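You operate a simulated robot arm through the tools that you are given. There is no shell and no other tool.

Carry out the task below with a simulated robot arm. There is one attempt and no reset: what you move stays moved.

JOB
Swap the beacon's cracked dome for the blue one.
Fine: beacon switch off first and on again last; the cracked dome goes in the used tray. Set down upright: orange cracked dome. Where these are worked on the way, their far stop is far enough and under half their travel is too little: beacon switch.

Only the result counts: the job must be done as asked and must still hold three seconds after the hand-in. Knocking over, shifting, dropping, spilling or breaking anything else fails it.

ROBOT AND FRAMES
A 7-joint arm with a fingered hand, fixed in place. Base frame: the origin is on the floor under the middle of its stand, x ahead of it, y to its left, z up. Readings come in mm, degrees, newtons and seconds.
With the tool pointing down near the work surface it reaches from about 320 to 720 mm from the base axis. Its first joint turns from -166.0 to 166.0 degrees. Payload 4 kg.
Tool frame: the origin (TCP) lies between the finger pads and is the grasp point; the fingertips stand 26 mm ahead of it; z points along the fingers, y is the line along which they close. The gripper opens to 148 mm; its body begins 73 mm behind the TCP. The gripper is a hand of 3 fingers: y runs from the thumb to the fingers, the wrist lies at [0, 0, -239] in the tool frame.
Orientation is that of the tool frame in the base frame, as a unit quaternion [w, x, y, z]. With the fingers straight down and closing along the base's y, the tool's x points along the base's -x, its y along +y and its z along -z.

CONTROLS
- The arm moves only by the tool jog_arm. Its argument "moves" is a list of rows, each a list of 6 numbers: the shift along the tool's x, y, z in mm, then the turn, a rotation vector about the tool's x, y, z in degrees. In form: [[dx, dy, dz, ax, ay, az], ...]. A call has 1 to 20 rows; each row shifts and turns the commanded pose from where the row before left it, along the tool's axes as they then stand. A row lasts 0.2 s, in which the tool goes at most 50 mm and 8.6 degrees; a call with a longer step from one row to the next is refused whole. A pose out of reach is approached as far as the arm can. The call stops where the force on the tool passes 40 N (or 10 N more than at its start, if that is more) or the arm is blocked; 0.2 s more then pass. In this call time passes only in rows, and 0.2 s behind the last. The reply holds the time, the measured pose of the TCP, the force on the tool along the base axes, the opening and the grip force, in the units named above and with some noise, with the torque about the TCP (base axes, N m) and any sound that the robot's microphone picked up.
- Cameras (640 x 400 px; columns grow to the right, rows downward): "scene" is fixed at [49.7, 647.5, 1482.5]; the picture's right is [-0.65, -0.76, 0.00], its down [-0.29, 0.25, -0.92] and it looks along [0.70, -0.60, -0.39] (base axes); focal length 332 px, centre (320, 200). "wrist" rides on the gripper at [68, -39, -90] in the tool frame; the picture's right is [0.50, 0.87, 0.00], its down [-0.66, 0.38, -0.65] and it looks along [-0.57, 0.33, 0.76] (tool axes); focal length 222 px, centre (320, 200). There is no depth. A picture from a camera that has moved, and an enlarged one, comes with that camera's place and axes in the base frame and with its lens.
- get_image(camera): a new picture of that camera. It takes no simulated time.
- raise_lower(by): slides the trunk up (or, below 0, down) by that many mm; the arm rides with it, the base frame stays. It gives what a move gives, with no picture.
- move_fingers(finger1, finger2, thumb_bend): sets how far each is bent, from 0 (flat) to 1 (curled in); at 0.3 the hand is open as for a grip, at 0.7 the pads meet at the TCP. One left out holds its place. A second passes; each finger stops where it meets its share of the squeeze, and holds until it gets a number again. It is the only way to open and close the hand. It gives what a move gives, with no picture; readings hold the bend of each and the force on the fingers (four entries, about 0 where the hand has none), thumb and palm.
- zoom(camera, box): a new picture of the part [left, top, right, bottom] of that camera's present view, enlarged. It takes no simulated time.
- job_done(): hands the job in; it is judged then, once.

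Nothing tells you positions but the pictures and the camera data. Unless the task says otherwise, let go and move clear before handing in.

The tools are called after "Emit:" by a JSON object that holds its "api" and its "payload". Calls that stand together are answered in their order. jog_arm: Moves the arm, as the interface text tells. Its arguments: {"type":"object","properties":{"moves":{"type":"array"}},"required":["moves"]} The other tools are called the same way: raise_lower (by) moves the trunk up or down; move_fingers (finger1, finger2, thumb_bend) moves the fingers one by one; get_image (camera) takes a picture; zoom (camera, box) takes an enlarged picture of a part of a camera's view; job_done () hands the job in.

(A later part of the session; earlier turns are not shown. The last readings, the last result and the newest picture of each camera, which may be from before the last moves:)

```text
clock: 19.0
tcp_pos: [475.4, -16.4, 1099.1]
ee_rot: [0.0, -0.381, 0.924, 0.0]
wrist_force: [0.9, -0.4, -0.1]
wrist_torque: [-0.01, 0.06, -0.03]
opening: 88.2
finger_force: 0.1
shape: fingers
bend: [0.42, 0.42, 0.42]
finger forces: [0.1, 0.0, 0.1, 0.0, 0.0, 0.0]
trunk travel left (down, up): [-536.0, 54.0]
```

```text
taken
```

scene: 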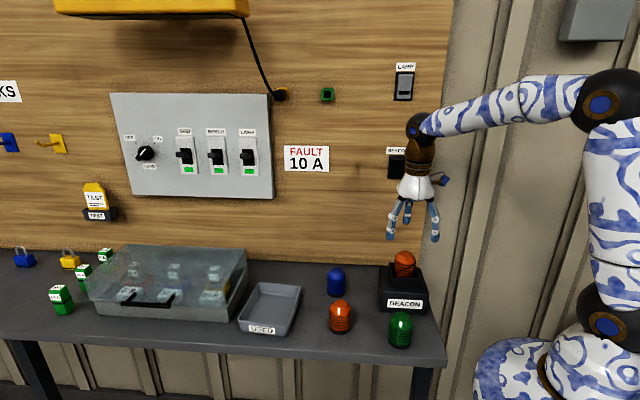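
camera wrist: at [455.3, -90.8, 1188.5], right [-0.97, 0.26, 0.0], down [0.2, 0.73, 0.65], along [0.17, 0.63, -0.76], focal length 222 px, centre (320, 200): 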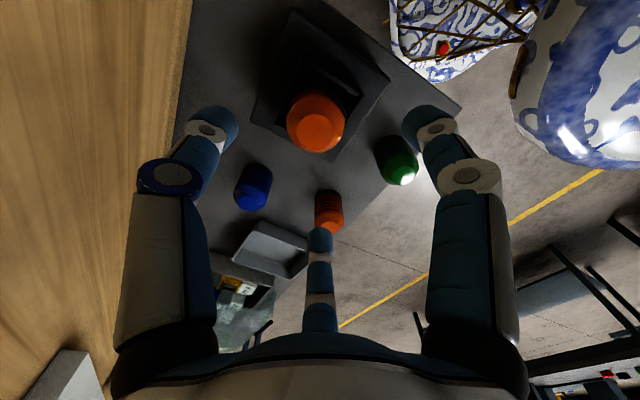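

Emit:
{"api": "zoom", "payload": {"camera": "wrist", "box": [250, 60, 410, 180]}}

Emit:
{"api": "zoom", "payload": {"camera": "scene", "box": [360, 160, 450, 320]}}

```text
3.33 times, centred on (330, 120) of wrist
camera zoom: at [455.3, -90.8, 1188.5], right [-0.97, 0.26, 0.0], down [0.2, 0.73, 0.65], along [0.17, 0.63, -0.76], focal length 740 px, centre (287, 467)
```

zoom: 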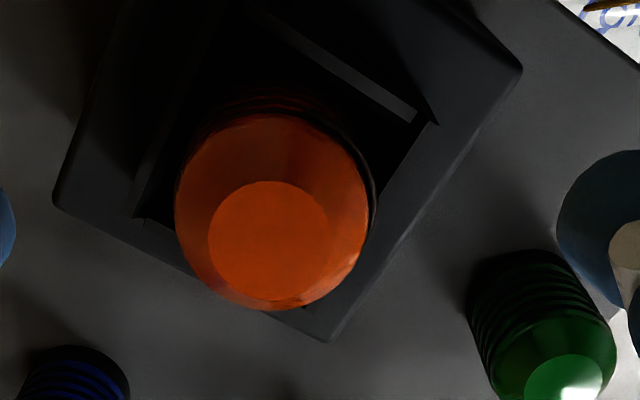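

```text
2.50 times, centred on (405, 240) of scene
camera zoom: at [49.7, 647.5, 1482.5], right [-0.65, -0.76, 0.0], down [-0.29, 0.25, -0.92], along [0.7, -0.6, -0.39], focal length 831 px, centre (108, 100)
```

zoom: 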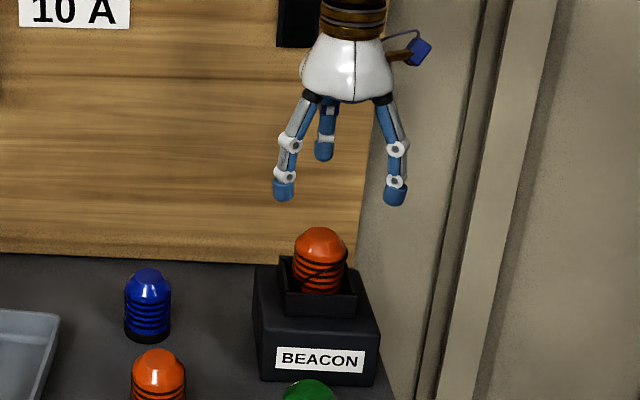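

Emit:
{"api": "jog_arm", "payload": {"moves": [[-1.2, -2, 23, 0, 0, 0], [-1.1, -1.9, 23, 0, 0, 0], [0, 0, 23, 0, 0, 0]]}}

Emit:
{"api": "zoom", "payload": {"camera": "wrist", "box": [150, 20, 490, 260]}}

Emit:
{"api": "zoom", "payload": {"camera": "scene", "box": [370, 210, 440, 310]}}

```text
clock: 19.8
tcp_pos: [483.8, -15.9, 1030.0]
ee_rot: [0.001, -0.381, 0.924, 0.001]
wrist_force: [-0.3, -0.1, 0.1]
wrist_torque: [0.02, 0.03, -0.03]
opening: 88.1
finger_force: 0.1
shape: fingers
bend: [0.42, 0.42, 0.42]
finger forces: [0.1, 0.0, 0.0, 0.0, 0.0, 0.0]
trunk travel left (down, up): [-536.0, 54.0]
```

```text
1.67 times, centred on (320, 140) of wrist
camera zoom: at [461.7, -91.4, 1118.3], right [-0.97, 0.26, 0.0], down [0.2, 0.73, 0.65], along [0.17, 0.63, -0.76], focal length 370 px, centre (320, 300)
```

zoom: 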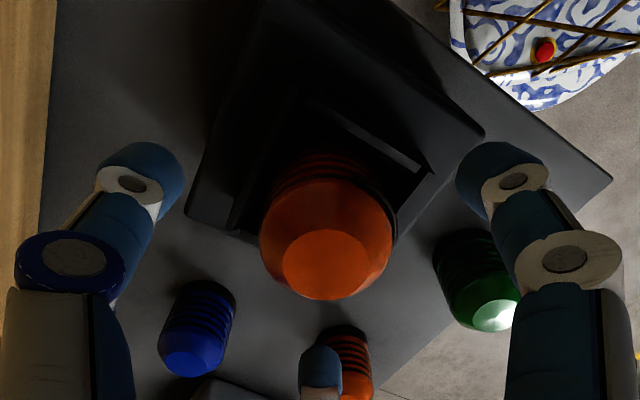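

```text
4.00 times, centred on (405, 260) of scene
camera zoom: at [49.7, 647.5, 1482.5], right [-0.65, -0.76, 0.0], down [-0.29, 0.25, -0.92], along [0.7, -0.6, -0.39], focal length 1330 px, centre (-20, -40)
```

zoom: 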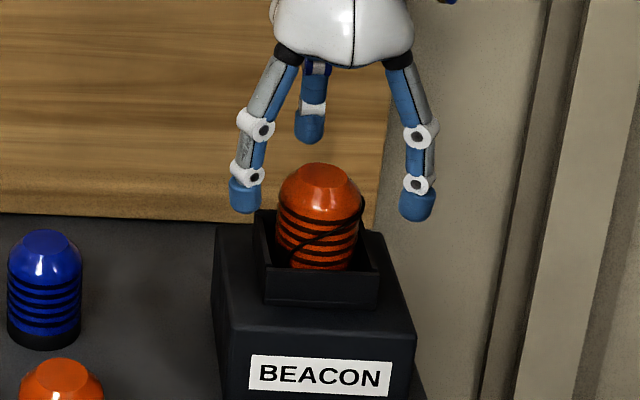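

Emit:
{"api": "jog_arm", "payload": {"moves": [[1.8, 1.5, 10, 0, 0, 0], [0, 0, 10, 0, 0, 0], [0, 0, 9, 0, 0, 0]]}}

Emit:
{"api": "zoom", "payload": {"camera": "wrist", "box": [150, 20, 490, 260]}}

Emit:
{"api": "zoom", "payload": {"camera": "scene", "box": [370, 210, 440, 310]}}

```text
clock: 20.6
tcp_pos: [481.1, -17.0, 1001.2]
ee_rot: [0.001, -0.382, 0.924, 0.0]
wrist_force: [0.2, -0.3, -0.3]
wrist_torque: [-0.03, 0.0, -0.02]
opening: 88.0
finger_force: 0.2
shape: fingers
bend: [0.42, 0.42, 0.42]
finger forces: [0.0, 0.0, 0.0, 0.1, 0.1, 0.0]
trunk travel left (down, up): [-536.0, 54.0]
```

```text
1.67 times, centred on (320, 140) of wrist
camera zoom: at [459.9, -92.4, 1089.6], right [-0.97, 0.26, 0.0], down [0.2, 0.73, 0.65], along [0.17, 0.63, -0.76], focal length 370 px, centre (320, 300)
```

zoom: 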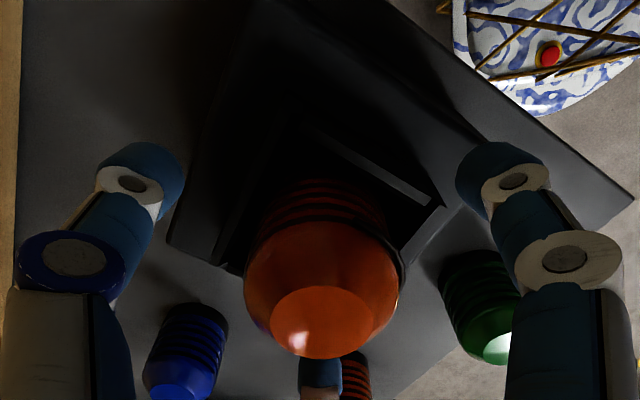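

```text
4.00 times, centred on (405, 260) of scene
camera zoom: at [49.7, 647.5, 1482.5], right [-0.65, -0.76, 0.0], down [-0.29, 0.25, -0.92], along [0.7, -0.6, -0.39], focal length 1330 px, centre (-20, -40)
```

zoom: 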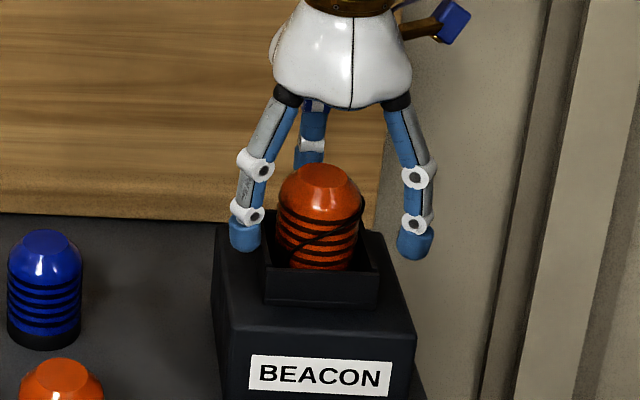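

The hand is centred around the dome with the tips just above the rim. I'll close in two stages.

Emit:
{"api": "move_fingers", "payload": {"finger1": 0.5, "finger2": 0.5, "thumb_bend": 0.5}}

Emit:
{"api": "zoom", "payload": {"camera": "wrist", "box": [150, 20, 490, 260]}}

Emit:
{"api": "zoom", "payload": {"camera": "scene", "box": [370, 210, 440, 310]}}

```text
clock: 21.6
tcp_pos: [480.9, -16.4, 1002.3]
ee_rot: [0.0, -0.381, 0.924, 0.0]
wrist_force: [0.4, 0.3, 0.0]
wrist_torque: [0.02, -0.01, -0.02]
opening: 62.7
finger_force: 0.0
shape: fingers
bend: [0.5, 0.5, 0.5]
finger forces: [0.0, 0.0, 0.0, 0.0, 0.1, 0.0]
trunk travel left (down, up): [-536.0, 54.0]
```

```text
1.67 times, centred on (320, 140) of wrist
camera zoom: at [459.9, -92.4, 1089.7], right [-0.97, 0.26, 0.0], down [0.2, 0.73, 0.65], along [0.17, 0.63, -0.76], focal length 370 px, centre (320, 300)
```

zoom: 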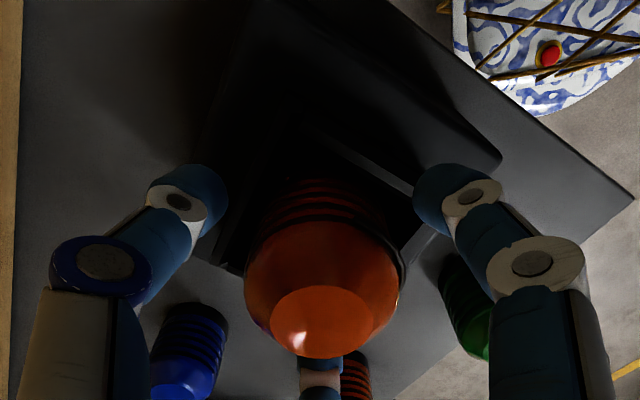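

```text
4.00 times, centred on (405, 260) of scene
camera zoom: at [49.7, 647.5, 1482.5], right [-0.65, -0.76, 0.0], down [-0.29, 0.25, -0.92], along [0.7, -0.6, -0.39], focal length 1330 px, centre (-20, -40)
```

zoom: 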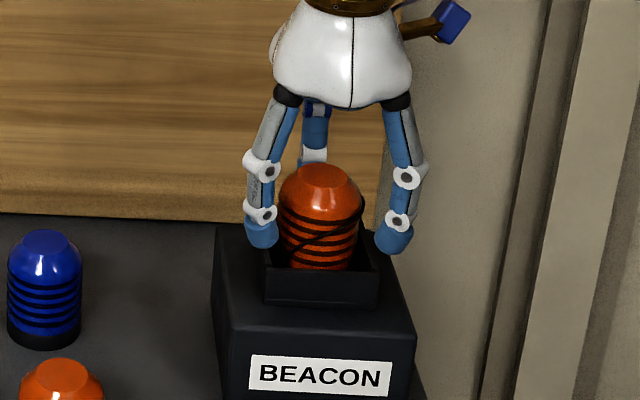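

Emit:
{"api": "move_fingers", "payload": {"finger1": 0.62, "finger2": 0.62, "thumb_bend": 0.62}}

Emit:
{"api": "zoom", "payload": {"camera": "wrist", "box": [150, 20, 490, 260]}}

Emit:
{"api": "zoom", "payload": {"camera": "scene", "box": [370, 210, 440, 310]}}

```text
clock: 22.6
tcp_pos: [480.6, -16.8, 1002.0]
ee_rot: [0.0, -0.382, 0.924, 0.001]
wrist_force: [0.6, 0.8, 0.0]
wrist_torque: [-0.02, -0.03, -0.04]
opening: 40.1
finger_force: 8.2
shape: fingers
bend: [0.56, 0.55, 0.58]
finger forces: [4.7, 5.5, 0.1, 0.0, 5.6, 0.0]
trunk travel left (down, up): [-536.0, 54.0]
```

```text
1.67 times, centred on (320, 140) of wrist
camera zoom: at [459.9, -92.4, 1089.7], right [-0.97, 0.26, 0.0], down [0.2, 0.73, 0.65], along [0.17, 0.63, -0.76], focal length 370 px, centre (320, 300)
```

zoom: 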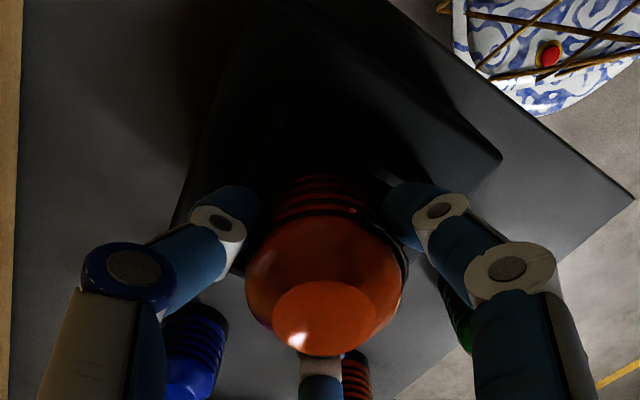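

```text
4.00 times, centred on (405, 260) of scene
camera zoom: at [49.7, 647.5, 1482.5], right [-0.65, -0.76, 0.0], down [-0.29, 0.25, -0.92], along [0.7, -0.6, -0.39], focal length 1330 px, centre (-20, -40)
```

zoom: 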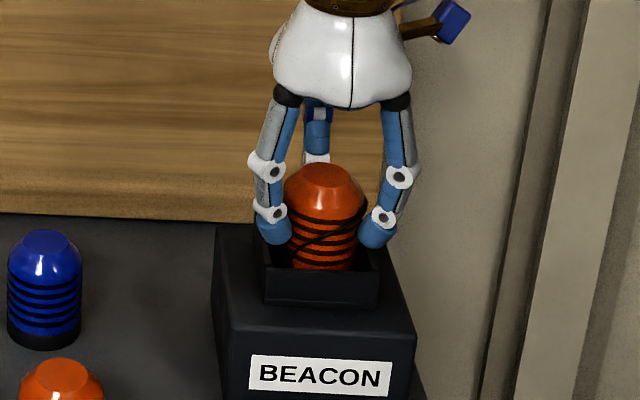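

All three fingers hold the dome at about 5 N each. I'll lift gently to see whether it comes straight out.

Emit:
{"api": "jog_arm", "payload": {"moves": [[0, 0, -3, 0, 0, 0], [0, 0, -3, 0, 0, 0], [0, 0, -3, 0, 0, 0]]}}

Emit:
{"api": "zoom", "payload": {"camera": "wrist", "box": [150, 20, 490, 260]}}

Emit:
{"api": "zoom", "payload": {"camera": "scene", "box": [370, 210, 440, 310]}}

```text
clock: 23.4
tcp_pos: [479.6, -15.5, 1011.1]
ee_rot: [0.001, -0.382, 0.924, 0.001]
wrist_force: [0.0, 1.0, 0.0]
wrist_torque: [0.04, -0.01, -0.01]
opening: 40.1
finger_force: 8.4
shape: fingers
bend: [0.56, 0.55, 0.58]
finger forces: [4.8, 5.3, 0.0, 0.1, 5.5, 0.0]
trunk travel left (down, up): [-536.0, 54.0]
```

```text
1.67 times, centred on (320, 140) of wrist
camera zoom: at [459.2, -91.7, 1099.1], right [-0.97, 0.26, 0.0], down [0.2, 0.73, 0.65], along [0.17, 0.63, -0.76], focal length 370 px, centre (320, 300)
```

zoom: 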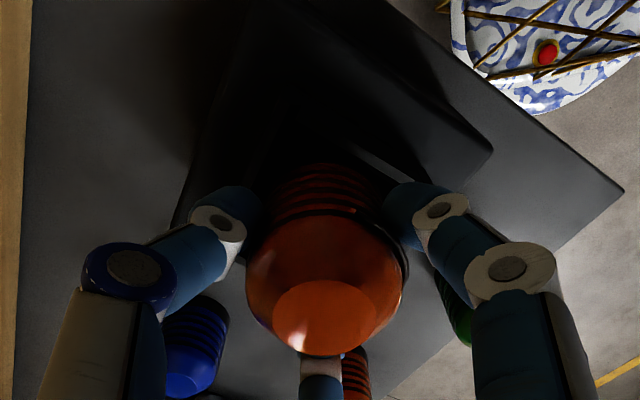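

```text
4.00 times, centred on (405, 260) of scene
camera zoom: at [49.7, 647.5, 1482.5], right [-0.65, -0.76, 0.0], down [-0.29, 0.25, -0.92], along [0.7, -0.6, -0.39], focal length 1330 px, centre (-20, -40)
```

zoom: 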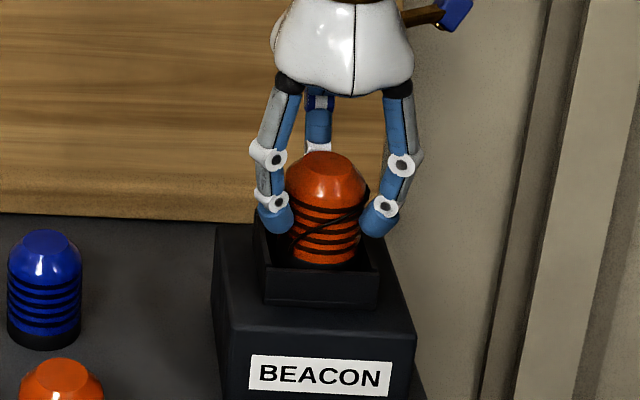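

The dome lifts freely. I'll raise it clear of the well.

Emit:
{"api": "jog_arm", "payload": {"moves": [[0, 0, -10, 0, 0, 0], [0, 0, -20, 0, 0, 0], [0, 0, -20, 0, 0, 0], [0, 0, -20, 0, 0, 0], [0, 0, -20, 0, 0, 0], [0, 0, -20, 0, 0, 0]]}}

Emit:
{"api": "get_image", "payload": {"camera": "wrist"}}

Emit:
{"api": "zoom", "payload": {"camera": "scene", "box": [360, 180, 450, 320]}}

Emit:
{"api": "zoom", "payload": {"camera": "scene", "box": [220, 260, 320, 350]}}

```text
clock: 24.8
tcp_pos: [477.5, -16.3, 1122.6]
ee_rot: [0.0, -0.381, 0.924, 0.001]
wrist_force: [-0.4, 0.4, 0.1]
wrist_torque: [0.01, 0.01, 0.02]
opening: 40.3
finger_force: 7.5
shape: fingers
bend: [0.56, 0.55, 0.58]
finger forces: [4.9, 5.2, 0.0, 0.0, 5.6, 0.0]
trunk travel left (down, up): [-536.0, 54.0]
```

```text
taken
camera wrist: at [458.1, -91.2, 1210.4], right [-0.97, 0.26, 0.0], down [0.2, 0.73, 0.65], along [0.17, 0.63, -0.76], focal length 222 px, centre (320, 200)
```

wrist: 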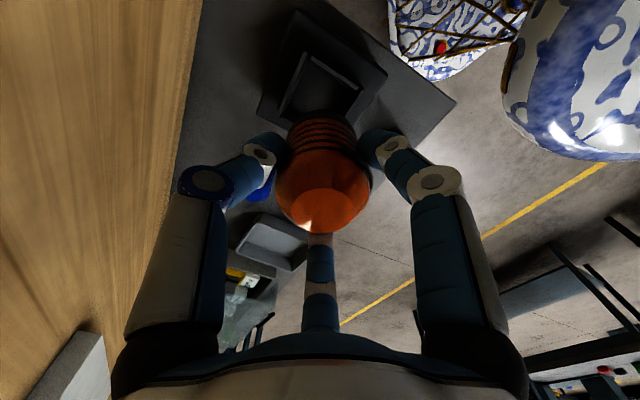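

```text
2.86 times, centred on (405, 250) of scene
camera zoom: at [49.7, 647.5, 1482.5], right [-0.65, -0.76, 0.0], down [-0.29, 0.25, -0.92], along [0.7, -0.6, -0.39], focal length 950 px, centre (77, 57)
```

zoom: 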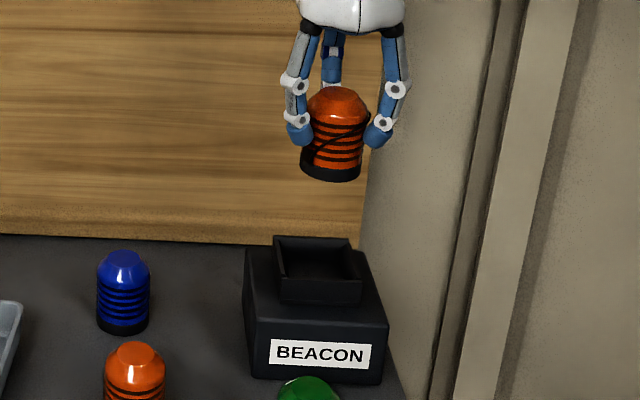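

```text
4.44 times, centred on (270, 305) of scene
camera zoom: at [49.7, 647.5, 1482.5], right [-0.65, -0.76, 0.0], down [-0.29, 0.25, -0.92], along [0.7, -0.6, -0.39], focal length 1477 px, centre (542, -267)
```

zoom: 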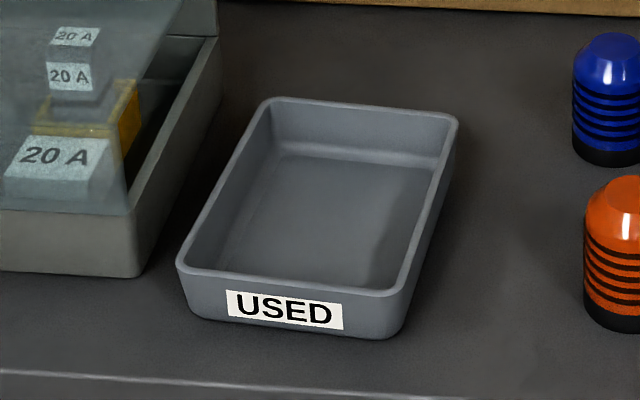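

The dome is out and held upright. The used tray's rim spans about u 605–740 and v 183–343 along and normal to the wall, with its floor near z≈874. I'll carry the dome over the near half of the tray at a safe height.

Emit:
{"api": "jog_arm", "payload": {"moves": [[-18.8, 6.56, 0, 0, 0, 0], [-18.8, 6.56, 0, 0, 0, 0], [-18.8, 6.56, 0, 0, 0, 0], [-18.8, 6.56, 0, 0, 0, 0], [-18.8, 6.56, 0, 0, 0, 0], [-18.8, 6.56, 0, 0, 0, 0], [-18.8, 6.56, 0, 0, 0, 0], [-18.8, 6.56, 0, 0, 0, 0], [-18.8, 6.56, 0, 0, 0, 0], [-18.8, 6.56, 0, 0, 0, 0], [-18.8, 6.56, 0, 0, 0, 0], [-18.8, 6.56, 0, 0, 0, 0], [-18.8, 6.56, 0, 0, 0, 0], [-18.8, 6.56, 0, 0, 0, 0], [-18.8, 6.56, 0, 0, 0, 0], [-18.8, 6.56, 0, 0, 0, 0], [-18.8, 6.56, 0, 0, 0, 0], [-18.8, 6.56, 0, 0, 0, 0]]}}

Emit:
{"api": "get_image", "payload": {"camera": "wrist"}}

Emit:
{"api": "get_image", "payload": {"camera": "scene"}}

```text
clock: 28.6
tcp_pos: [607.7, 274.7, 1118.0]
ee_rot: [0.0, -0.382, 0.924, 0.0]
wrist_force: [0.4, 0.0, -0.5]
wrist_torque: [0.02, 0.0, 0.0]
opening: 40.0
finger_force: 7.6
shape: fingers
bend: [0.56, 0.55, 0.58]
finger forces: [4.7, 5.2, 0.1, 0.1, 5.3, 0.1]
out of reach, approached as far as the arm can: row 16, 17, 18
trunk travel left (down, up): [-536.0, 54.0]
```

```text
taken
camera wrist: at [587.0, 198.7, 1205.7], right [-0.97, 0.26, 0.0], down [0.2, 0.73, 0.65], along [0.17, 0.63, -0.76], focal length 222 px, centre (320, 200)
```

wrist: 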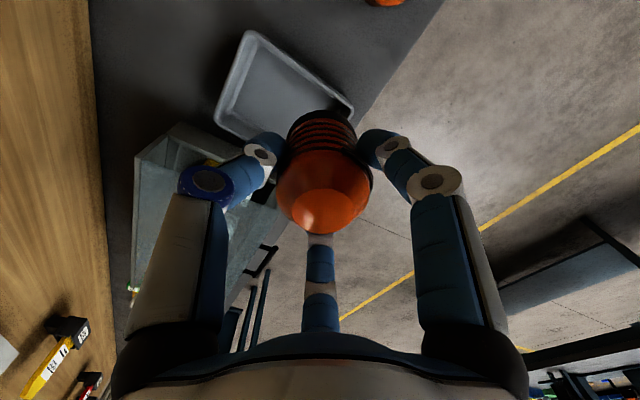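

```text
taken
```

scene: 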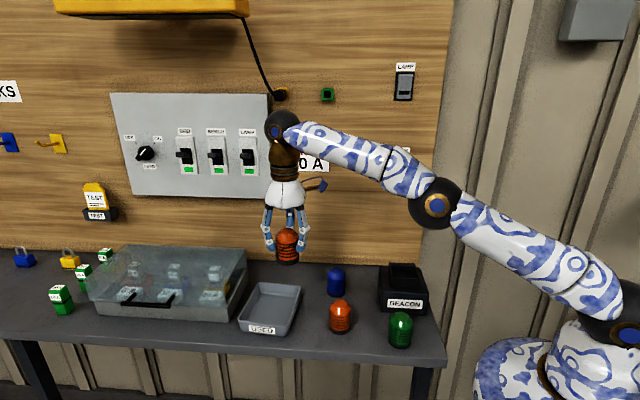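

The arm ran out of reach at this height because the wrist is high above the shoulder. Lowering should bring the reach back, so I'll go down and check where it settles.

Emit:
{"api": "jog_arm", "payload": {"moves": [[0, 0, 15, 0, 0, 0], [0, 0, 15, 0, 0, 0], [0, 0, 15, 0, 0, 0], [0, 0, 15, 0, 0, 0]]}}

Emit:
{"api": "get_image", "payload": {"camera": "wrist"}}

```text
clock: 29.6
tcp_pos: [605.9, 275.9, 1056.9]
ee_rot: [0.0, -0.382, 0.924, 0.0]
wrist_force: [-0.1, 0.5, 0.0]
wrist_torque: [-0.02, 0.01, -0.03]
opening: 40.0
finger_force: 8.3
shape: fingers
bend: [0.56, 0.55, 0.58]
finger forces: [4.7, 5.2, 0.1, 0.0, 5.4, 0.0]
trunk travel left (down, up): [-536.0, 54.0]
```

```text
taken
camera wrist: at [585.7, 201.2, 1145.0], right [-0.97, 0.26, 0.0], down [0.2, 0.73, 0.65], along [0.17, 0.63, -0.76], focal length 222 px, centre (320, 200)
```

wrist: 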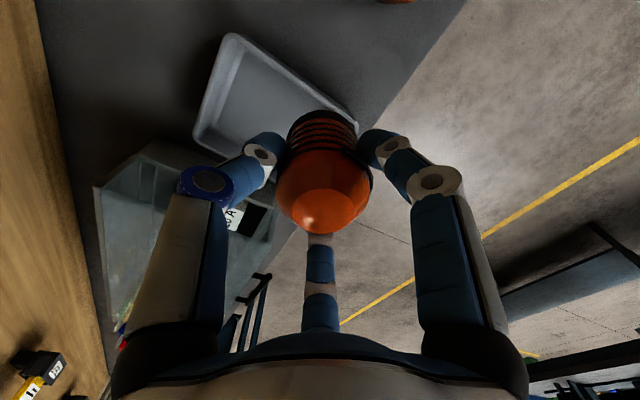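

The tray position is confirmed. Raising the trunk lifts the shoulder closer to wrist height, which gives more outward reach at tray level.

Emit:
{"api": "raise_lower", "payload": {"by": 50}}

Emit:
{"api": "jog_arm", "payload": {"moves": [[0, 0, 20, 0, 0, 0], [0, 0, 20, 0, 0, 0], [0, 0, 20, 0, 0, 0], [0, 0, 20, 0, 0, 0], [0, 0, 15, 0, 0, 0]]}}

```text
clock: 30.5
tcp_pos: [606.2, 276.1, 1107.3]
ee_rot: [0.002, -0.382, 0.924, 0.0]
wrist_force: [-0.4, -0.4, -1.0]
wrist_torque: [0.03, -0.03, -0.04]
opening: 40.0
finger_force: 8.0
shape: fingers
bend: [0.56, 0.55, 0.58]
finger forces: [4.8, 5.2, 0.1, 0.0, 5.2, 0.0]
trunk travel left (down, up): [-586.0, 4.0]
```

```text
clock: 31.7
tcp_pos: [604.7, 276.6, 1011.5]
ee_rot: [0.001, -0.382, 0.924, 0.0]
wrist_force: [0.8, 0.3, -0.9]
wrist_torque: [0.05, 0.01, -0.02]
opening: 40.0
finger_force: 7.8
shape: fingers
bend: [0.56, 0.55, 0.58]
finger forces: [4.7, 5.3, 0.0, 0.0, 5.3, 0.1]
trunk travel left (down, up): [-586.0, 4.0]
```

Emit:
{"api": "jog_arm", "payload": {"moves": [[-11.6, 1.2, 5, 0, 0, 0], [-11.6, 1.2, 5, 0, 0, 0], [-11.6, 1.2, 5, 0, 0, 0], [-11.7, 1.2, 5, 0, 0, 0]]}}

Emit:
{"api": "get_image", "payload": {"camera": "wrist"}}

Emit:
{"api": "zoom", "payload": {"camera": "scene", "box": [220, 200, 340, 350]}}

```text
clock: 32.7
tcp_pos: [636.5, 314.7, 990.8]
ee_rot: [-0.001, -0.382, 0.924, 0.0]
wrist_force: [-0.2, 1.0, 0.1]
wrist_torque: [-0.01, 0.06, 0.01]
opening: 39.6
finger_force: 7.4
shape: fingers
bend: [0.56, 0.55, 0.58]
finger forces: [4.7, 5.1, 0.0, 0.0, 5.3, 0.0]
trunk travel left (down, up): [-586.0, 4.0]
```

```text
taken
camera wrist: at [615.3, 239.1, 1079.5], right [-0.97, 0.26, 0.0], down [0.2, 0.73, 0.65], along [0.17, 0.63, -0.76], focal length 222 px, centre (320, 200)
```

wrist: 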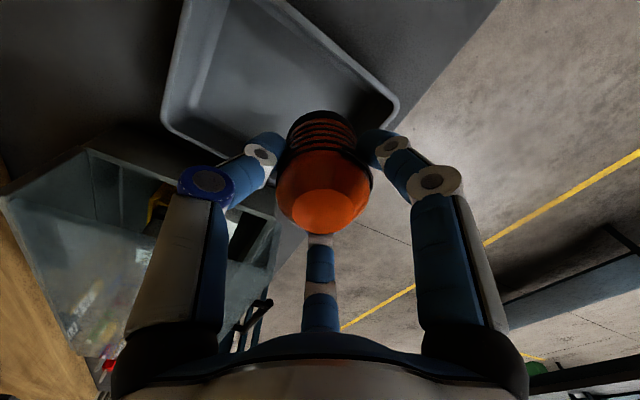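

```text
2.67 times, centred on (280, 275) of scene
camera zoom: at [49.7, 647.5, 1482.5], right [-0.65, -0.76, 0.0], down [-0.29, 0.25, -0.92], along [0.7, -0.6, -0.39], focal length 886 px, centre (427, 0)
```

zoom: 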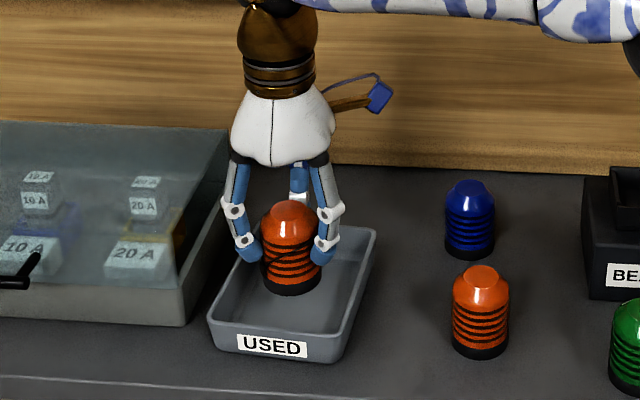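

The dome is over the tray with good margins. I'll shift 5 mm towards the wall and lower it towards the tray floor.

Emit:
{"api": "jog_arm", "payload": {"moves": [[0, -2.5, 8, 0, 0, 0], [0, -2.5, 8, 0, 0, 0], [0, 0, 8, 0, 0, 0], [0, 0, 8, 0, 0, 0]]}}

Emit:
{"api": "get_image", "payload": {"camera": "wrist"}}

Emit:
{"api": "zoom", "payload": {"camera": "scene", "box": [220, 200, 340, 350]}}

```text
clock: 33.7
tcp_pos: [639.4, 310.6, 959.8]
ee_rot: [0.001, -0.382, 0.924, 0.0]
wrist_force: [1.0, -0.7, -0.1]
wrist_torque: [0.01, 0.0, -0.01]
opening: 39.7
finger_force: 7.2
shape: fingers
bend: [0.56, 0.55, 0.58]
finger forces: [4.6, 5.2, 0.0, 0.0, 5.2, 0.0]
trunk travel left (down, up): [-586.0, 4.0]
```

```text
taken
camera wrist: at [618.8, 235.0, 1048.3], right [-0.97, 0.26, 0.0], down [0.2, 0.73, 0.65], along [0.17, 0.63, -0.76], focal length 222 px, centre (320, 200)
```

wrist: 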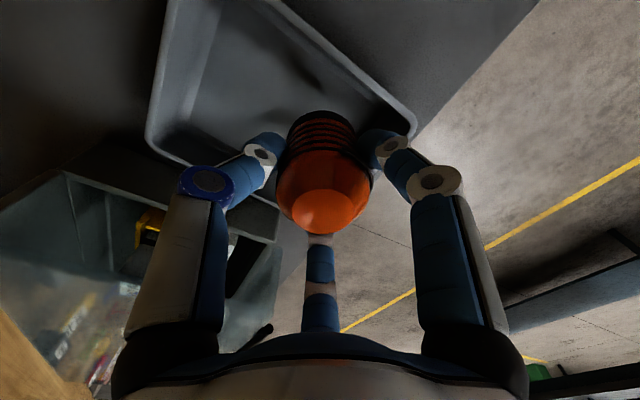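

```text
2.67 times, centred on (280, 275) of scene
camera zoom: at [49.7, 647.5, 1482.5], right [-0.65, -0.76, 0.0], down [-0.29, 0.25, -0.92], along [0.7, -0.6, -0.39], focal length 886 px, centre (427, 0)
```

zoom: 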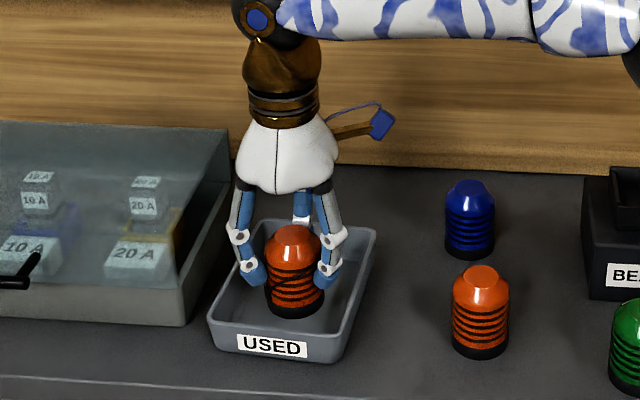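

Emit:
{"api": "jog_arm", "payload": {"moves": [[0, 0, 4, 0, 0, 0], [0, 0, 4, 0, 0, 0], [0, 0, 4, 0, 0, 0], [0, 0, 3, 0, 0, 0]]}}

Emit:
{"api": "zoom", "payload": {"camera": "scene", "box": [220, 200, 340, 350]}}

```text
clock: 34.7
tcp_pos: [640.6, 310.5, 944.9]
ee_rot: [0.0, -0.382, 0.924, 0.0]
wrist_force: [-0.1, -0.1, -0.9]
wrist_torque: [0.0, -0.02, 0.0]
opening: 39.7
finger_force: 7.8
shape: fingers
bend: [0.56, 0.55, 0.58]
finger forces: [4.6, 5.2, 0.1, 0.0, 5.2, 0.0]
trunk travel left (down, up): [-586.0, 4.0]
```

```text
2.67 times, centred on (280, 275) of scene
camera zoom: at [49.7, 647.5, 1482.5], right [-0.65, -0.76, 0.0], down [-0.29, 0.25, -0.92], along [0.7, -0.6, -0.39], focal length 886 px, centre (427, 0)
```

zoom: 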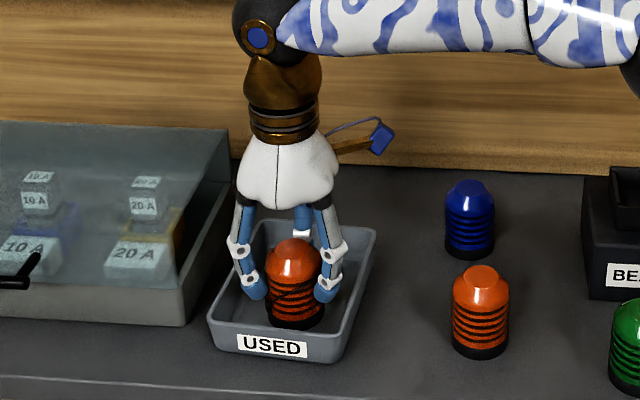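

Emit:
{"api": "jog_arm", "payload": {"moves": [[0, 0, 2, 0, 0, 0], [0, 0, 2, 0, 0, 0]]}}

Emit:
{"api": "jog_arm", "payload": {"moves": [[0, 0, 1.5, 0, 0, 0], [0, 0, 1.5, 0, 0, 0]]}}

```text
clock: 35.3
tcp_pos: [640.4, 309.6, 940.9]
ee_rot: [0.0, -0.382, 0.924, 0.0]
wrist_force: [0.4, 0.2, -2.1]
wrist_torque: [0.02, 0.0, -0.02]
opening: 39.5
finger_force: 7.1
shape: fingers
bend: [0.56, 0.55, 0.58]
finger forces: [4.6, 5.2, 0.1, 0.0, 5.2, 0.0]
trunk travel left (down, up): [-586.0, 4.0]
```

```text
clock: 35.9
tcp_pos: [640.7, 309.6, 938.0]
ee_rot: [0.0, -0.382, 0.924, 0.0]
wrist_force: [-0.1, 0.1, -0.8]
wrist_torque: [-0.01, 0.03, 0.01]
opening: 39.7
finger_force: 7.5
shape: fingers
bend: [0.56, 0.55, 0.58]
finger forces: [4.7, 5.2, 0.0, 0.1, 5.1, 0.1]
trunk travel left (down, up): [-586.0, 4.0]
```

Emit:
{"api": "jog_arm", "payload": {"moves": [[0, 0, 1.5, 0, 0, 0], [0, 0, 1.5, 0, 0, 0]]}}

Emit:
{"api": "zoom", "payload": {"camera": "scene", "box": [240, 260, 310, 340]}}

Emit:
{"api": "get_image", "payload": {"camera": "wrist"}}

```text
clock: 36.5
tcp_pos: [639.4, 308.6, 934.6]
ee_rot: [0.0, -0.382, 0.924, -0.001]
wrist_force: [-0.1, 0.2, -0.4]
wrist_torque: [-0.01, 0.0, -0.02]
opening: 39.7
finger_force: 7.6
shape: fingers
bend: [0.56, 0.55, 0.58]
finger forces: [4.5, 5.2, 0.1, 0.1, 5.2, 0.1]
trunk travel left (down, up): [-586.0, 4.0]
```

```text
5.00 times, centred on (275, 300) of scene
camera zoom: at [49.7, 647.5, 1482.5], right [-0.65, -0.76, 0.0], down [-0.29, 0.25, -0.92], along [0.7, -0.6, -0.39], focal length 1662 px, centre (545, -300)
```

zoom: 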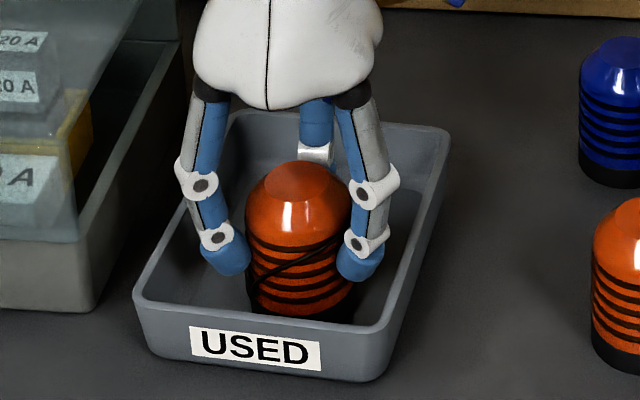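

```text
taken
camera wrist: at [619.5, 233.9, 1023.1], right [-0.97, 0.26, 0.0], down [0.2, 0.73, 0.65], along [0.17, 0.63, -0.76], focal length 222 px, centre (320, 200)
```

wrist: 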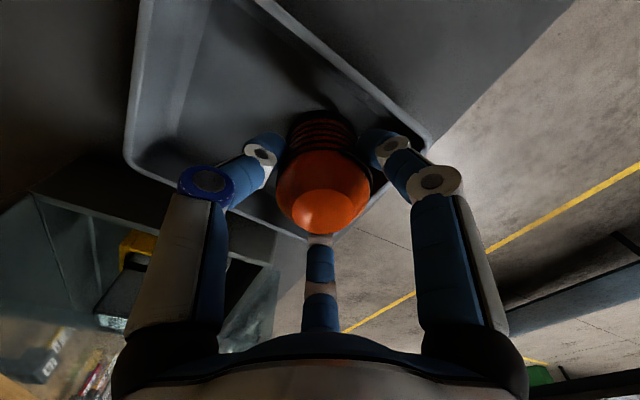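

Emit:
{"api": "jog_arm", "payload": {"moves": [[0, 0, 1.5, 0, 0, 0], [0, 0, 1.5, 0, 0, 0]]}}

Emit:
{"api": "jog_arm", "payload": {"moves": [[0, 0, 1.5, 0, 0, 0], [0, 0, 1.5, 0, 0, 0]]}}

```text
clock: 37.1
tcp_pos: [639.8, 309.7, 931.1]
ee_rot: [0.0, -0.382, 0.924, -0.001]
wrist_force: [0.9, 0.8, -1.1]
wrist_torque: [0.02, 0.0, 0.0]
opening: 40.0
finger_force: 7.3
shape: fingers
bend: [0.56, 0.55, 0.58]
finger forces: [4.7, 5.2, 0.0, 0.0, 5.2, 0.0]
trunk travel left (down, up): [-586.0, 4.0]
```

```text
clock: 37.7
tcp_pos: [639.8, 309.3, 929.5]
ee_rot: [0.002, -0.383, 0.924, 0.0]
wrist_force: [1.9, 0.2, 11.9]
wrist_torque: [0.04, -0.06, -0.02]
opening: 39.2
finger_force: 9.0
shape: fingers
bend: [0.56, 0.55, 0.59]
finger forces: [5.0, 6.3, 0.1, 0.0, 6.6, 0.0]
trunk travel left (down, up): [-586.0, 4.0]
```

The dome base has touched the tray floor. I'll ease the pressure slightly and open the fingers a little.

Emit:
{"api": "jog_arm", "payload": {"moves": [[0, 0, -0.8, 0, 0, 0]]}}

Emit:
{"api": "move_fingers", "payload": {"finger1": 0.52, "finger2": 0.52, "thumb_bend": 0.52}}

Emit:
{"api": "zoom", "payload": {"camera": "scene", "box": [240, 260, 310, 340]}}

Emit:
{"api": "get_image", "payload": {"camera": "wrist"}}

```text
clock: 38.1
tcp_pos: [638.3, 307.7, 928.0]
ee_rot: [0.001, -0.382, 0.924, 0.001]
wrist_force: [3.3, 0.1, 11.9]
wrist_torque: [0.1, -0.11, 0.01]
opening: 39.0
finger_force: 9.5
shape: fingers
bend: [0.57, 0.55, 0.59]
finger forces: [4.7, 7.2, 0.0, 0.0, 6.9, 0.1]
trunk travel left (down, up): [-586.0, 4.0]
```

```text
clock: 39.1
tcp_pos: [638.0, 308.5, 928.8]
ee_rot: [0.0, -0.381, 0.924, -0.001]
wrist_force: [0.8, 0.1, 0.5]
wrist_torque: [0.02, 0.03, -0.01]
opening: 54.9
finger_force: 0.0
shape: fingers
bend: [0.52, 0.52, 0.52]
finger forces: [0.1, 0.1, 0.0, 0.0, 0.1, 0.0]
trunk travel left (down, up): [-586.0, 4.0]
```

```text
5.00 times, centred on (275, 300) of scene
camera zoom: at [49.7, 647.5, 1482.5], right [-0.65, -0.76, 0.0], down [-0.29, 0.25, -0.92], along [0.7, -0.6, -0.39], focal length 1662 px, centre (545, -300)
```

zoom: 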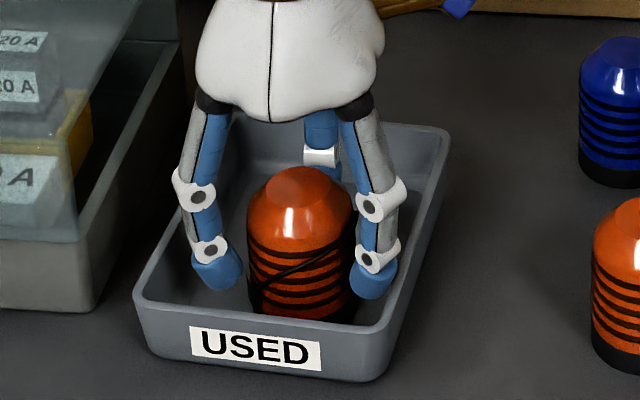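

```text
taken
camera wrist: at [618.5, 233.6, 1016.7], right [-0.97, 0.26, 0.0], down [0.2, 0.73, 0.65], along [0.17, 0.63, -0.76], focal length 222 px, centre (320, 200)
```

wrist: 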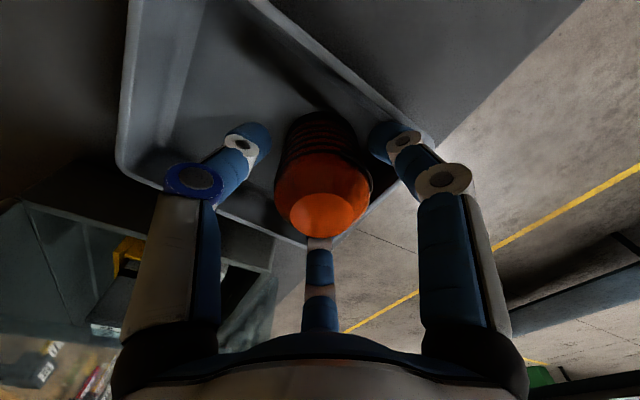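

The dome stands upright in the tray and the fingers are clear of it. I'll lift straight up.

Emit:
{"api": "jog_arm", "payload": {"moves": [[0, 0, -6, 0, 0, 0], [0, 0, -10, 0, 0, 0], [0, 0, -15, 0, 0, 0], [0, 0, -25, 0, 0, 0], [0, 0, -30, 0, 0, 0]]}}

Emit:
{"api": "zoom", "payload": {"camera": "scene", "box": [220, 200, 380, 350]}}

Emit:
{"api": "get_image", "payload": {"camera": "wrist"}}

```text
clock: 40.3
tcp_pos: [637.9, 308.1, 1011.5]
ee_rot: [0.001, -0.382, 0.924, 0.0]
wrist_force: [0.4, -0.4, 0.6]
wrist_torque: [0.0, 0.0, 0.02]
opening: 55.1
finger_force: 0.1
shape: fingers
bend: [0.52, 0.52, 0.52]
finger forces: [0.1, 0.0, 0.0, 0.0, 0.0, 0.0]
trunk travel left (down, up): [-586.0, 4.0]
```

```text
2.67 times, centred on (300, 275) of scene
camera zoom: at [49.7, 647.5, 1482.5], right [-0.65, -0.76, 0.0], down [-0.29, 0.25, -0.92], along [0.7, -0.6, -0.39], focal length 886 px, centre (373, 0)
```

zoom: 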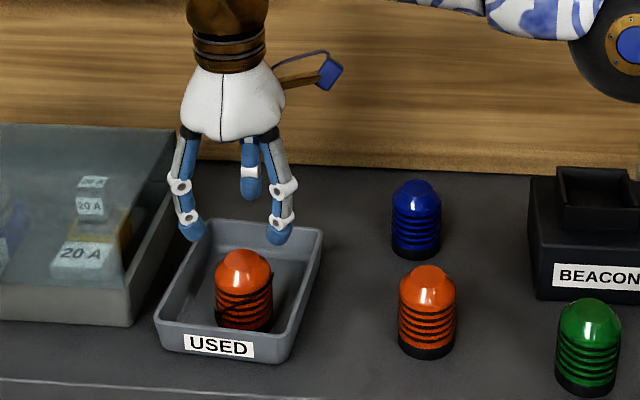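

```text
taken
camera wrist: at [617.3, 233.2, 1100.2], right [-0.97, 0.26, 0.0], down [0.2, 0.73, 0.65], along [0.17, 0.63, -0.76], focal length 222 px, centre (320, 200)
```

wrist: 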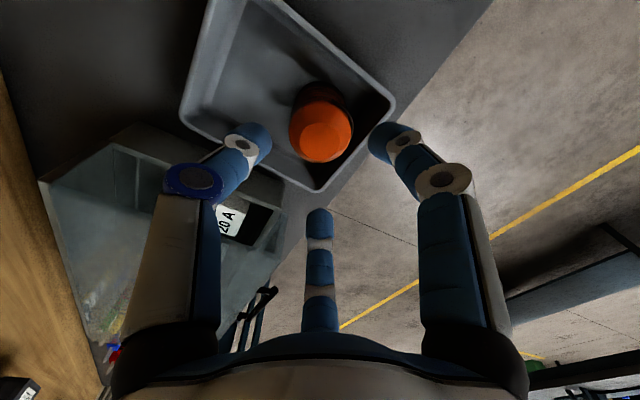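

The cracked dome is upright in the used tray. Next is the blue dome, which I place near (613, 100). I'll move above it and open the fingers.

Emit:
{"api": "jog_arm", "payload": {"moves": [[0, 0, -29, 0, 0, 0], [27.5, -21.6, 0, 0, 0, 0], [27.5, -21.6, 0, 0, 0, 0], [27.5, -21.6, 0, 0, 0, 0], [27.5, -21.6, 0, 0, 0, 0], [27.5, -21.6, 0, 0, 0, 0], [27.2, -21.4, 0, 0, 0, 0]]}}

Emit:
{"api": "move_fingers", "payload": {"finger1": 0.43, "finger2": 0.43, "thumb_bend": 0.43}}

Emit:
{"api": "get_image", "payload": {"camera": "wrist"}}

Emit:
{"api": "zoom", "payload": {"camera": "scene", "box": [270, 180, 430, 350]}}

```text
clock: 41.9
tcp_pos: [607.5, 98.6, 1042.5]
ee_rot: [0.001, -0.382, 0.924, 0.001]
wrist_force: [0.0, 0.2, -0.2]
wrist_torque: [-0.03, -0.01, 0.01]
opening: 55.0
finger_force: 0.0
shape: fingers
bend: [0.52, 0.52, 0.52]
finger forces: [0.0, 0.0, 0.0, 0.1, 0.0, 0.0]
out of reach, approached as far as the arm can: row 1
trunk travel left (down, up): [-586.0, 4.0]
```

```text
clock: 42.9
tcp_pos: [607.4, 97.8, 1040.9]
ee_rot: [0.0, -0.381, 0.924, 0.0]
wrist_force: [0.3, -0.5, 0.1]
wrist_torque: [-0.02, 0.01, 0.02]
opening: 84.5
finger_force: 0.0
shape: fingers
bend: [0.43, 0.43, 0.43]
finger forces: [0.0, 0.1, 0.0, 0.0, 0.1, 0.1]
trunk travel left (down, up): [-586.0, 4.0]
```

```text
taken
camera wrist: at [587.9, 23.8, 1130.0], right [-0.97, 0.26, 0.0], down [0.2, 0.73, 0.65], along [0.17, 0.63, -0.76], focal length 222 px, centre (320, 200)
```

wrist: 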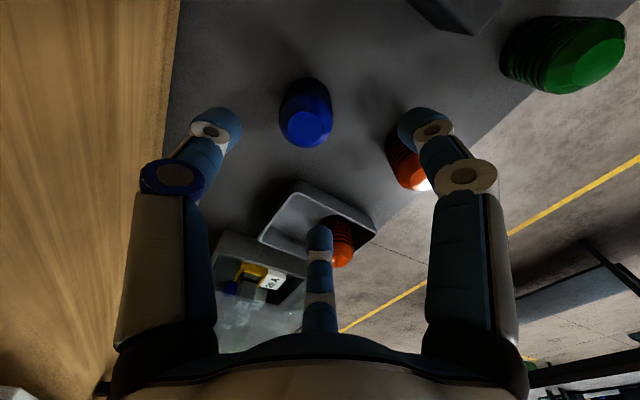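

```text
2.35 times, centred on (350, 265) of scene
camera zoom: at [49.7, 647.5, 1482.5], right [-0.65, -0.76, 0.0], down [-0.29, 0.25, -0.92], along [0.7, -0.6, -0.39], focal length 782 px, centre (249, 47)
```

zoom: 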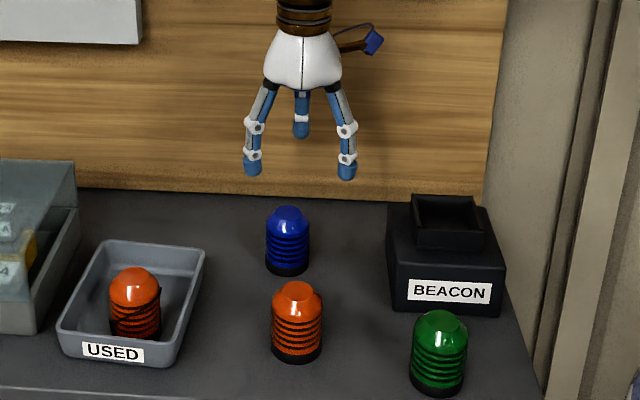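

Emit:
{"api": "zoom", "payload": {"camera": "wrist", "box": [250, 60, 390, 180]}}

```text
3.33 times, centred on (320, 120) of wrist
camera zoom: at [587.9, 23.8, 1130.0], right [-0.97, 0.26, 0.0], down [0.2, 0.73, 0.65], along [0.17, 0.63, -0.76], focal length 740 px, centre (320, 467)
```

zoom: 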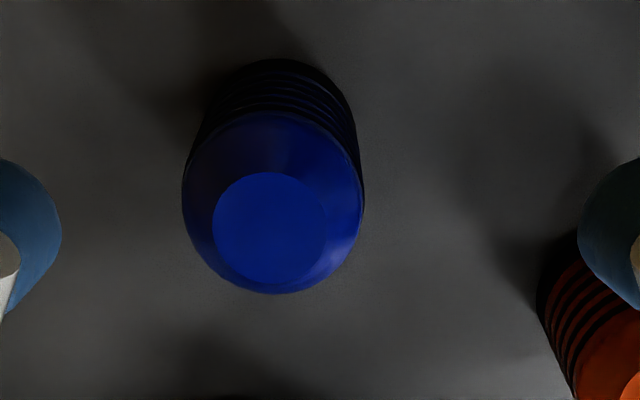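

Emit:
{"api": "jog_arm", "payload": {"moves": [[-5.4, -5, 10, 0, 0, 0], [-5.4, -4.9, 15, 0, 0, 0], [0, 0, 20, 0, 0, 0]]}}

Emit:
{"api": "zoom", "payload": {"camera": "wrist", "box": [150, 20, 490, 260]}}

Emit:
{"api": "zoom", "payload": {"camera": "scene", "box": [290, 200, 390, 330]}}

```text
clock: 43.7
tcp_pos: [623.5, 97.9, 997.2]
ee_rot: [0.0, -0.382, 0.924, 0.0]
wrist_force: [0.3, 0.1, 0.2]
wrist_torque: [-0.05, 0.01, -0.02]
opening: 84.6
finger_force: 0.0
shape: fingers
bend: [0.43, 0.43, 0.43]
finger forces: [0.0, 0.0, 0.0, 0.1, 0.0, 0.1]
trunk travel left (down, up): [-586.0, 4.0]
```

```text
1.67 times, centred on (320, 140) of wrist
camera zoom: at [603.3, 23.0, 1085.5], right [-0.97, 0.26, 0.0], down [0.2, 0.73, 0.65], along [0.17, 0.63, -0.76], focal length 370 px, centre (320, 300)
```

zoom: 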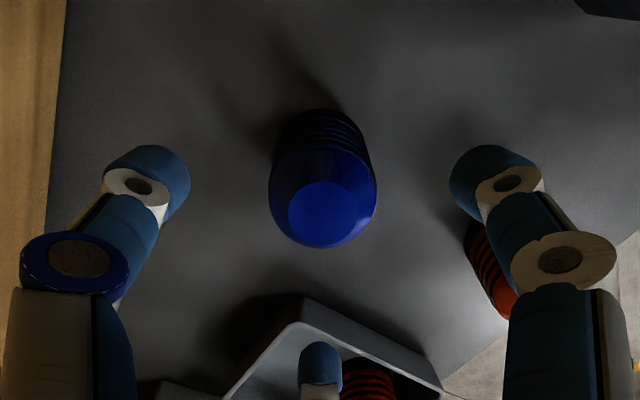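

```text
3.08 times, centred on (340, 265) of scene
camera zoom: at [49.7, 647.5, 1482.5], right [-0.65, -0.76, 0.0], down [-0.29, 0.25, -0.92], along [0.7, -0.6, -0.39], focal length 1023 px, centre (258, 0)
```

zoom: 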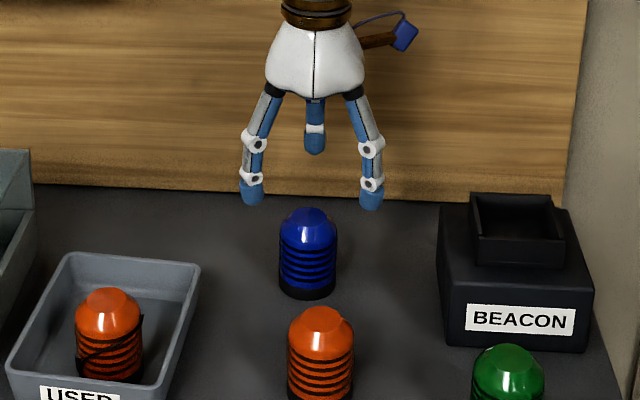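

Emit:
{"api": "jog_arm", "payload": {"moves": [[0.9, 1.6, 15, 0, 0, 0], [0.9, 1.5, 15, 0, 0, 0], [0, 0, 15, 0, 0, 0]]}}

Emit:
{"api": "zoom", "payload": {"camera": "wrist", "box": [150, 20, 490, 260]}}

Emit:
{"api": "zoom", "payload": {"camera": "scene", "box": [290, 200, 390, 330]}}

```text
clock: 44.5
tcp_pos: [620.5, 100.5, 952.5]
ee_rot: [0.001, -0.381, 0.924, 0.0]
wrist_force: [0.6, 0.6, 0.4]
wrist_torque: [0.0, -0.03, 0.01]
opening: 84.7
finger_force: 0.0
shape: fingers
bend: [0.43, 0.43, 0.43]
finger forces: [0.0, 0.1, 0.1, 0.0, 0.0, 0.0]
trunk travel left (down, up): [-586.0, 4.0]
```

```text
1.67 times, centred on (320, 140) of wrist
camera zoom: at [600.2, 24.7, 1041.6], right [-0.97, 0.26, 0.0], down [0.2, 0.73, 0.65], along [0.17, 0.63, -0.76], focal length 370 px, centre (320, 300)
```

zoom: 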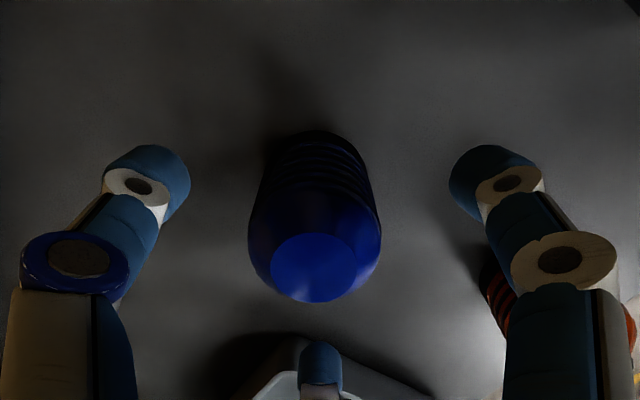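

```text
3.08 times, centred on (340, 265) of scene
camera zoom: at [49.7, 647.5, 1482.5], right [-0.65, -0.76, 0.0], down [-0.29, 0.25, -0.92], along [0.7, -0.6, -0.39], focal length 1023 px, centre (258, 0)
```

zoom: 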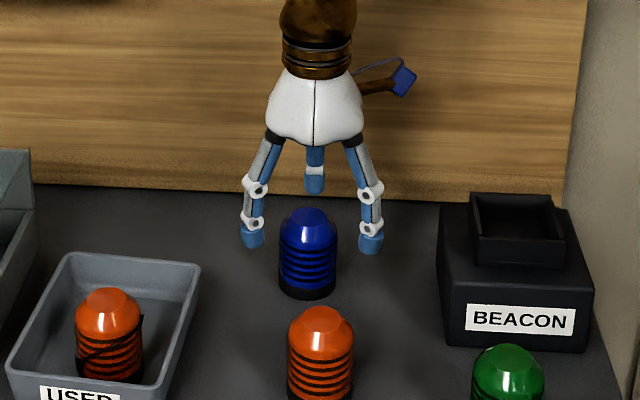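

Emit:
{"api": "jog_arm", "payload": {"moves": [[-0.1, -1.2, 8, 0, 0, 0], [-0.1, -1.1, 8, 0, 0, 0], [0, 0, 8, 0, 0, 0]]}}

Emit:
{"api": "zoom", "payload": {"camera": "wrist", "box": [150, 20, 490, 260]}}

Emit:
{"api": "zoom", "payload": {"camera": "scene", "box": [290, 200, 390, 330]}}

```text
clock: 45.3
tcp_pos: [621.5, 98.2, 929.9]
ee_rot: [0.001, -0.382, 0.924, 0.001]
wrist_force: [0.6, 0.2, 0.0]
wrist_torque: [-0.01, -0.03, 0.02]
opening: 84.6
finger_force: 0.1
shape: fingers
bend: [0.43, 0.43, 0.43]
finger forces: [0.0, 0.0, 0.0, 0.0, 0.1, 0.0]
trunk travel left (down, up): [-586.0, 4.0]
```

```text
1.67 times, centred on (320, 140) of wrist
camera zoom: at [600.8, 23.1, 1017.9], right [-0.97, 0.26, 0.0], down [0.2, 0.73, 0.65], along [0.17, 0.63, -0.76], focal length 370 px, centre (320, 300)
```

zoom: 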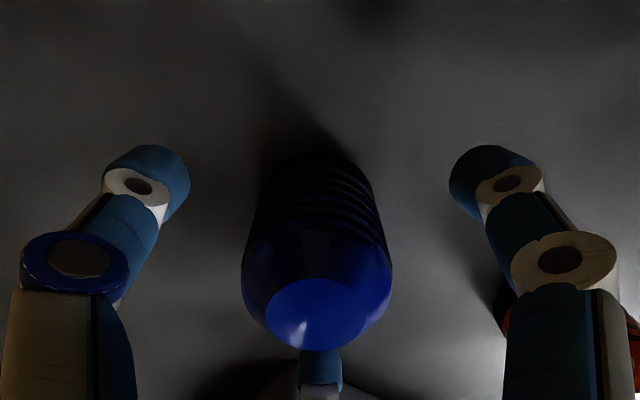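

```text
3.08 times, centred on (340, 265) of scene
camera zoom: at [49.7, 647.5, 1482.5], right [-0.65, -0.76, 0.0], down [-0.29, 0.25, -0.92], along [0.7, -0.6, -0.39], focal length 1023 px, centre (258, 0)
```

zoom: 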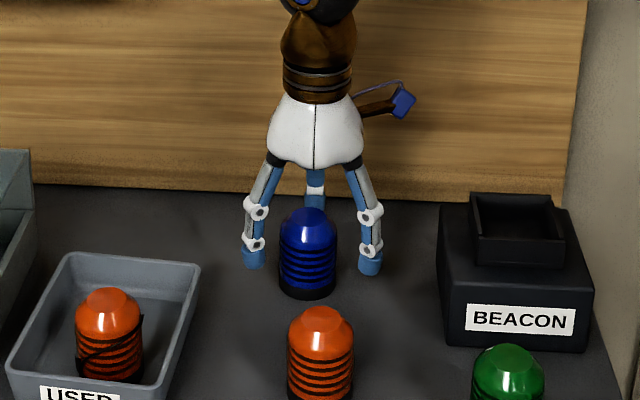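

Emit:
{"api": "jog_arm", "payload": {"moves": [[-0.4, -0.6, 2, 0, 0, 0]]}}

Emit:
{"api": "move_fingers", "payload": {"finger1": 0.51, "finger2": 0.51, "thumb_bend": 0.51}}

Emit:
{"api": "zoom", "payload": {"camera": "wrist", "box": [150, 20, 490, 260]}}

```text
clock: 45.7
tcp_pos: [622.2, 98.6, 927.4]
ee_rot: [0.0, -0.382, 0.924, 0.0]
wrist_force: [0.9, -0.5, 0.4]
wrist_torque: [0.0, 0.04, 0.0]
opening: 84.9
finger_force: 0.1
shape: fingers
bend: [0.43, 0.43, 0.43]
finger forces: [0.1, 0.1, 0.0, 0.0, 0.1, 0.0]
trunk travel left (down, up): [-586.0, 4.0]
```

```text
clock: 46.7
tcp_pos: [622.3, 98.3, 928.0]
ee_rot: [-0.001, -0.382, 0.924, 0.0]
wrist_force: [-0.1, 0.5, 1.0]
wrist_torque: [-0.01, 0.02, 0.0]
opening: 59.3
finger_force: 0.0
shape: fingers
bend: [0.51, 0.51, 0.51]
finger forces: [0.0, 0.0, 0.0, 0.0, 0.0, 0.0]
trunk travel left (down, up): [-586.0, 4.0]
```

```text
1.67 times, centred on (320, 140) of wrist
camera zoom: at [602.0, 23.0, 1016.2], right [-0.97, 0.26, 0.0], down [0.2, 0.73, 0.65], along [0.17, 0.63, -0.76], focal length 370 px, centre (320, 300)
```

zoom: 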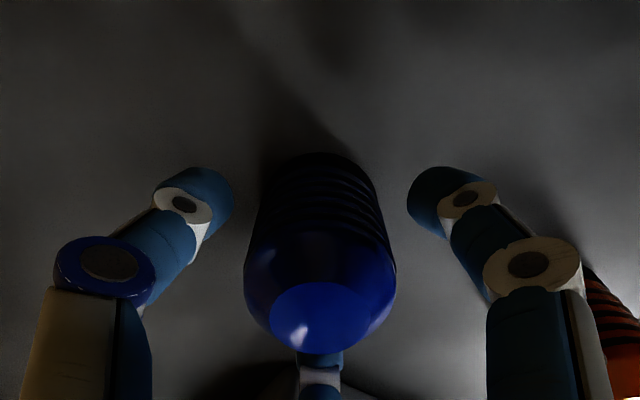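

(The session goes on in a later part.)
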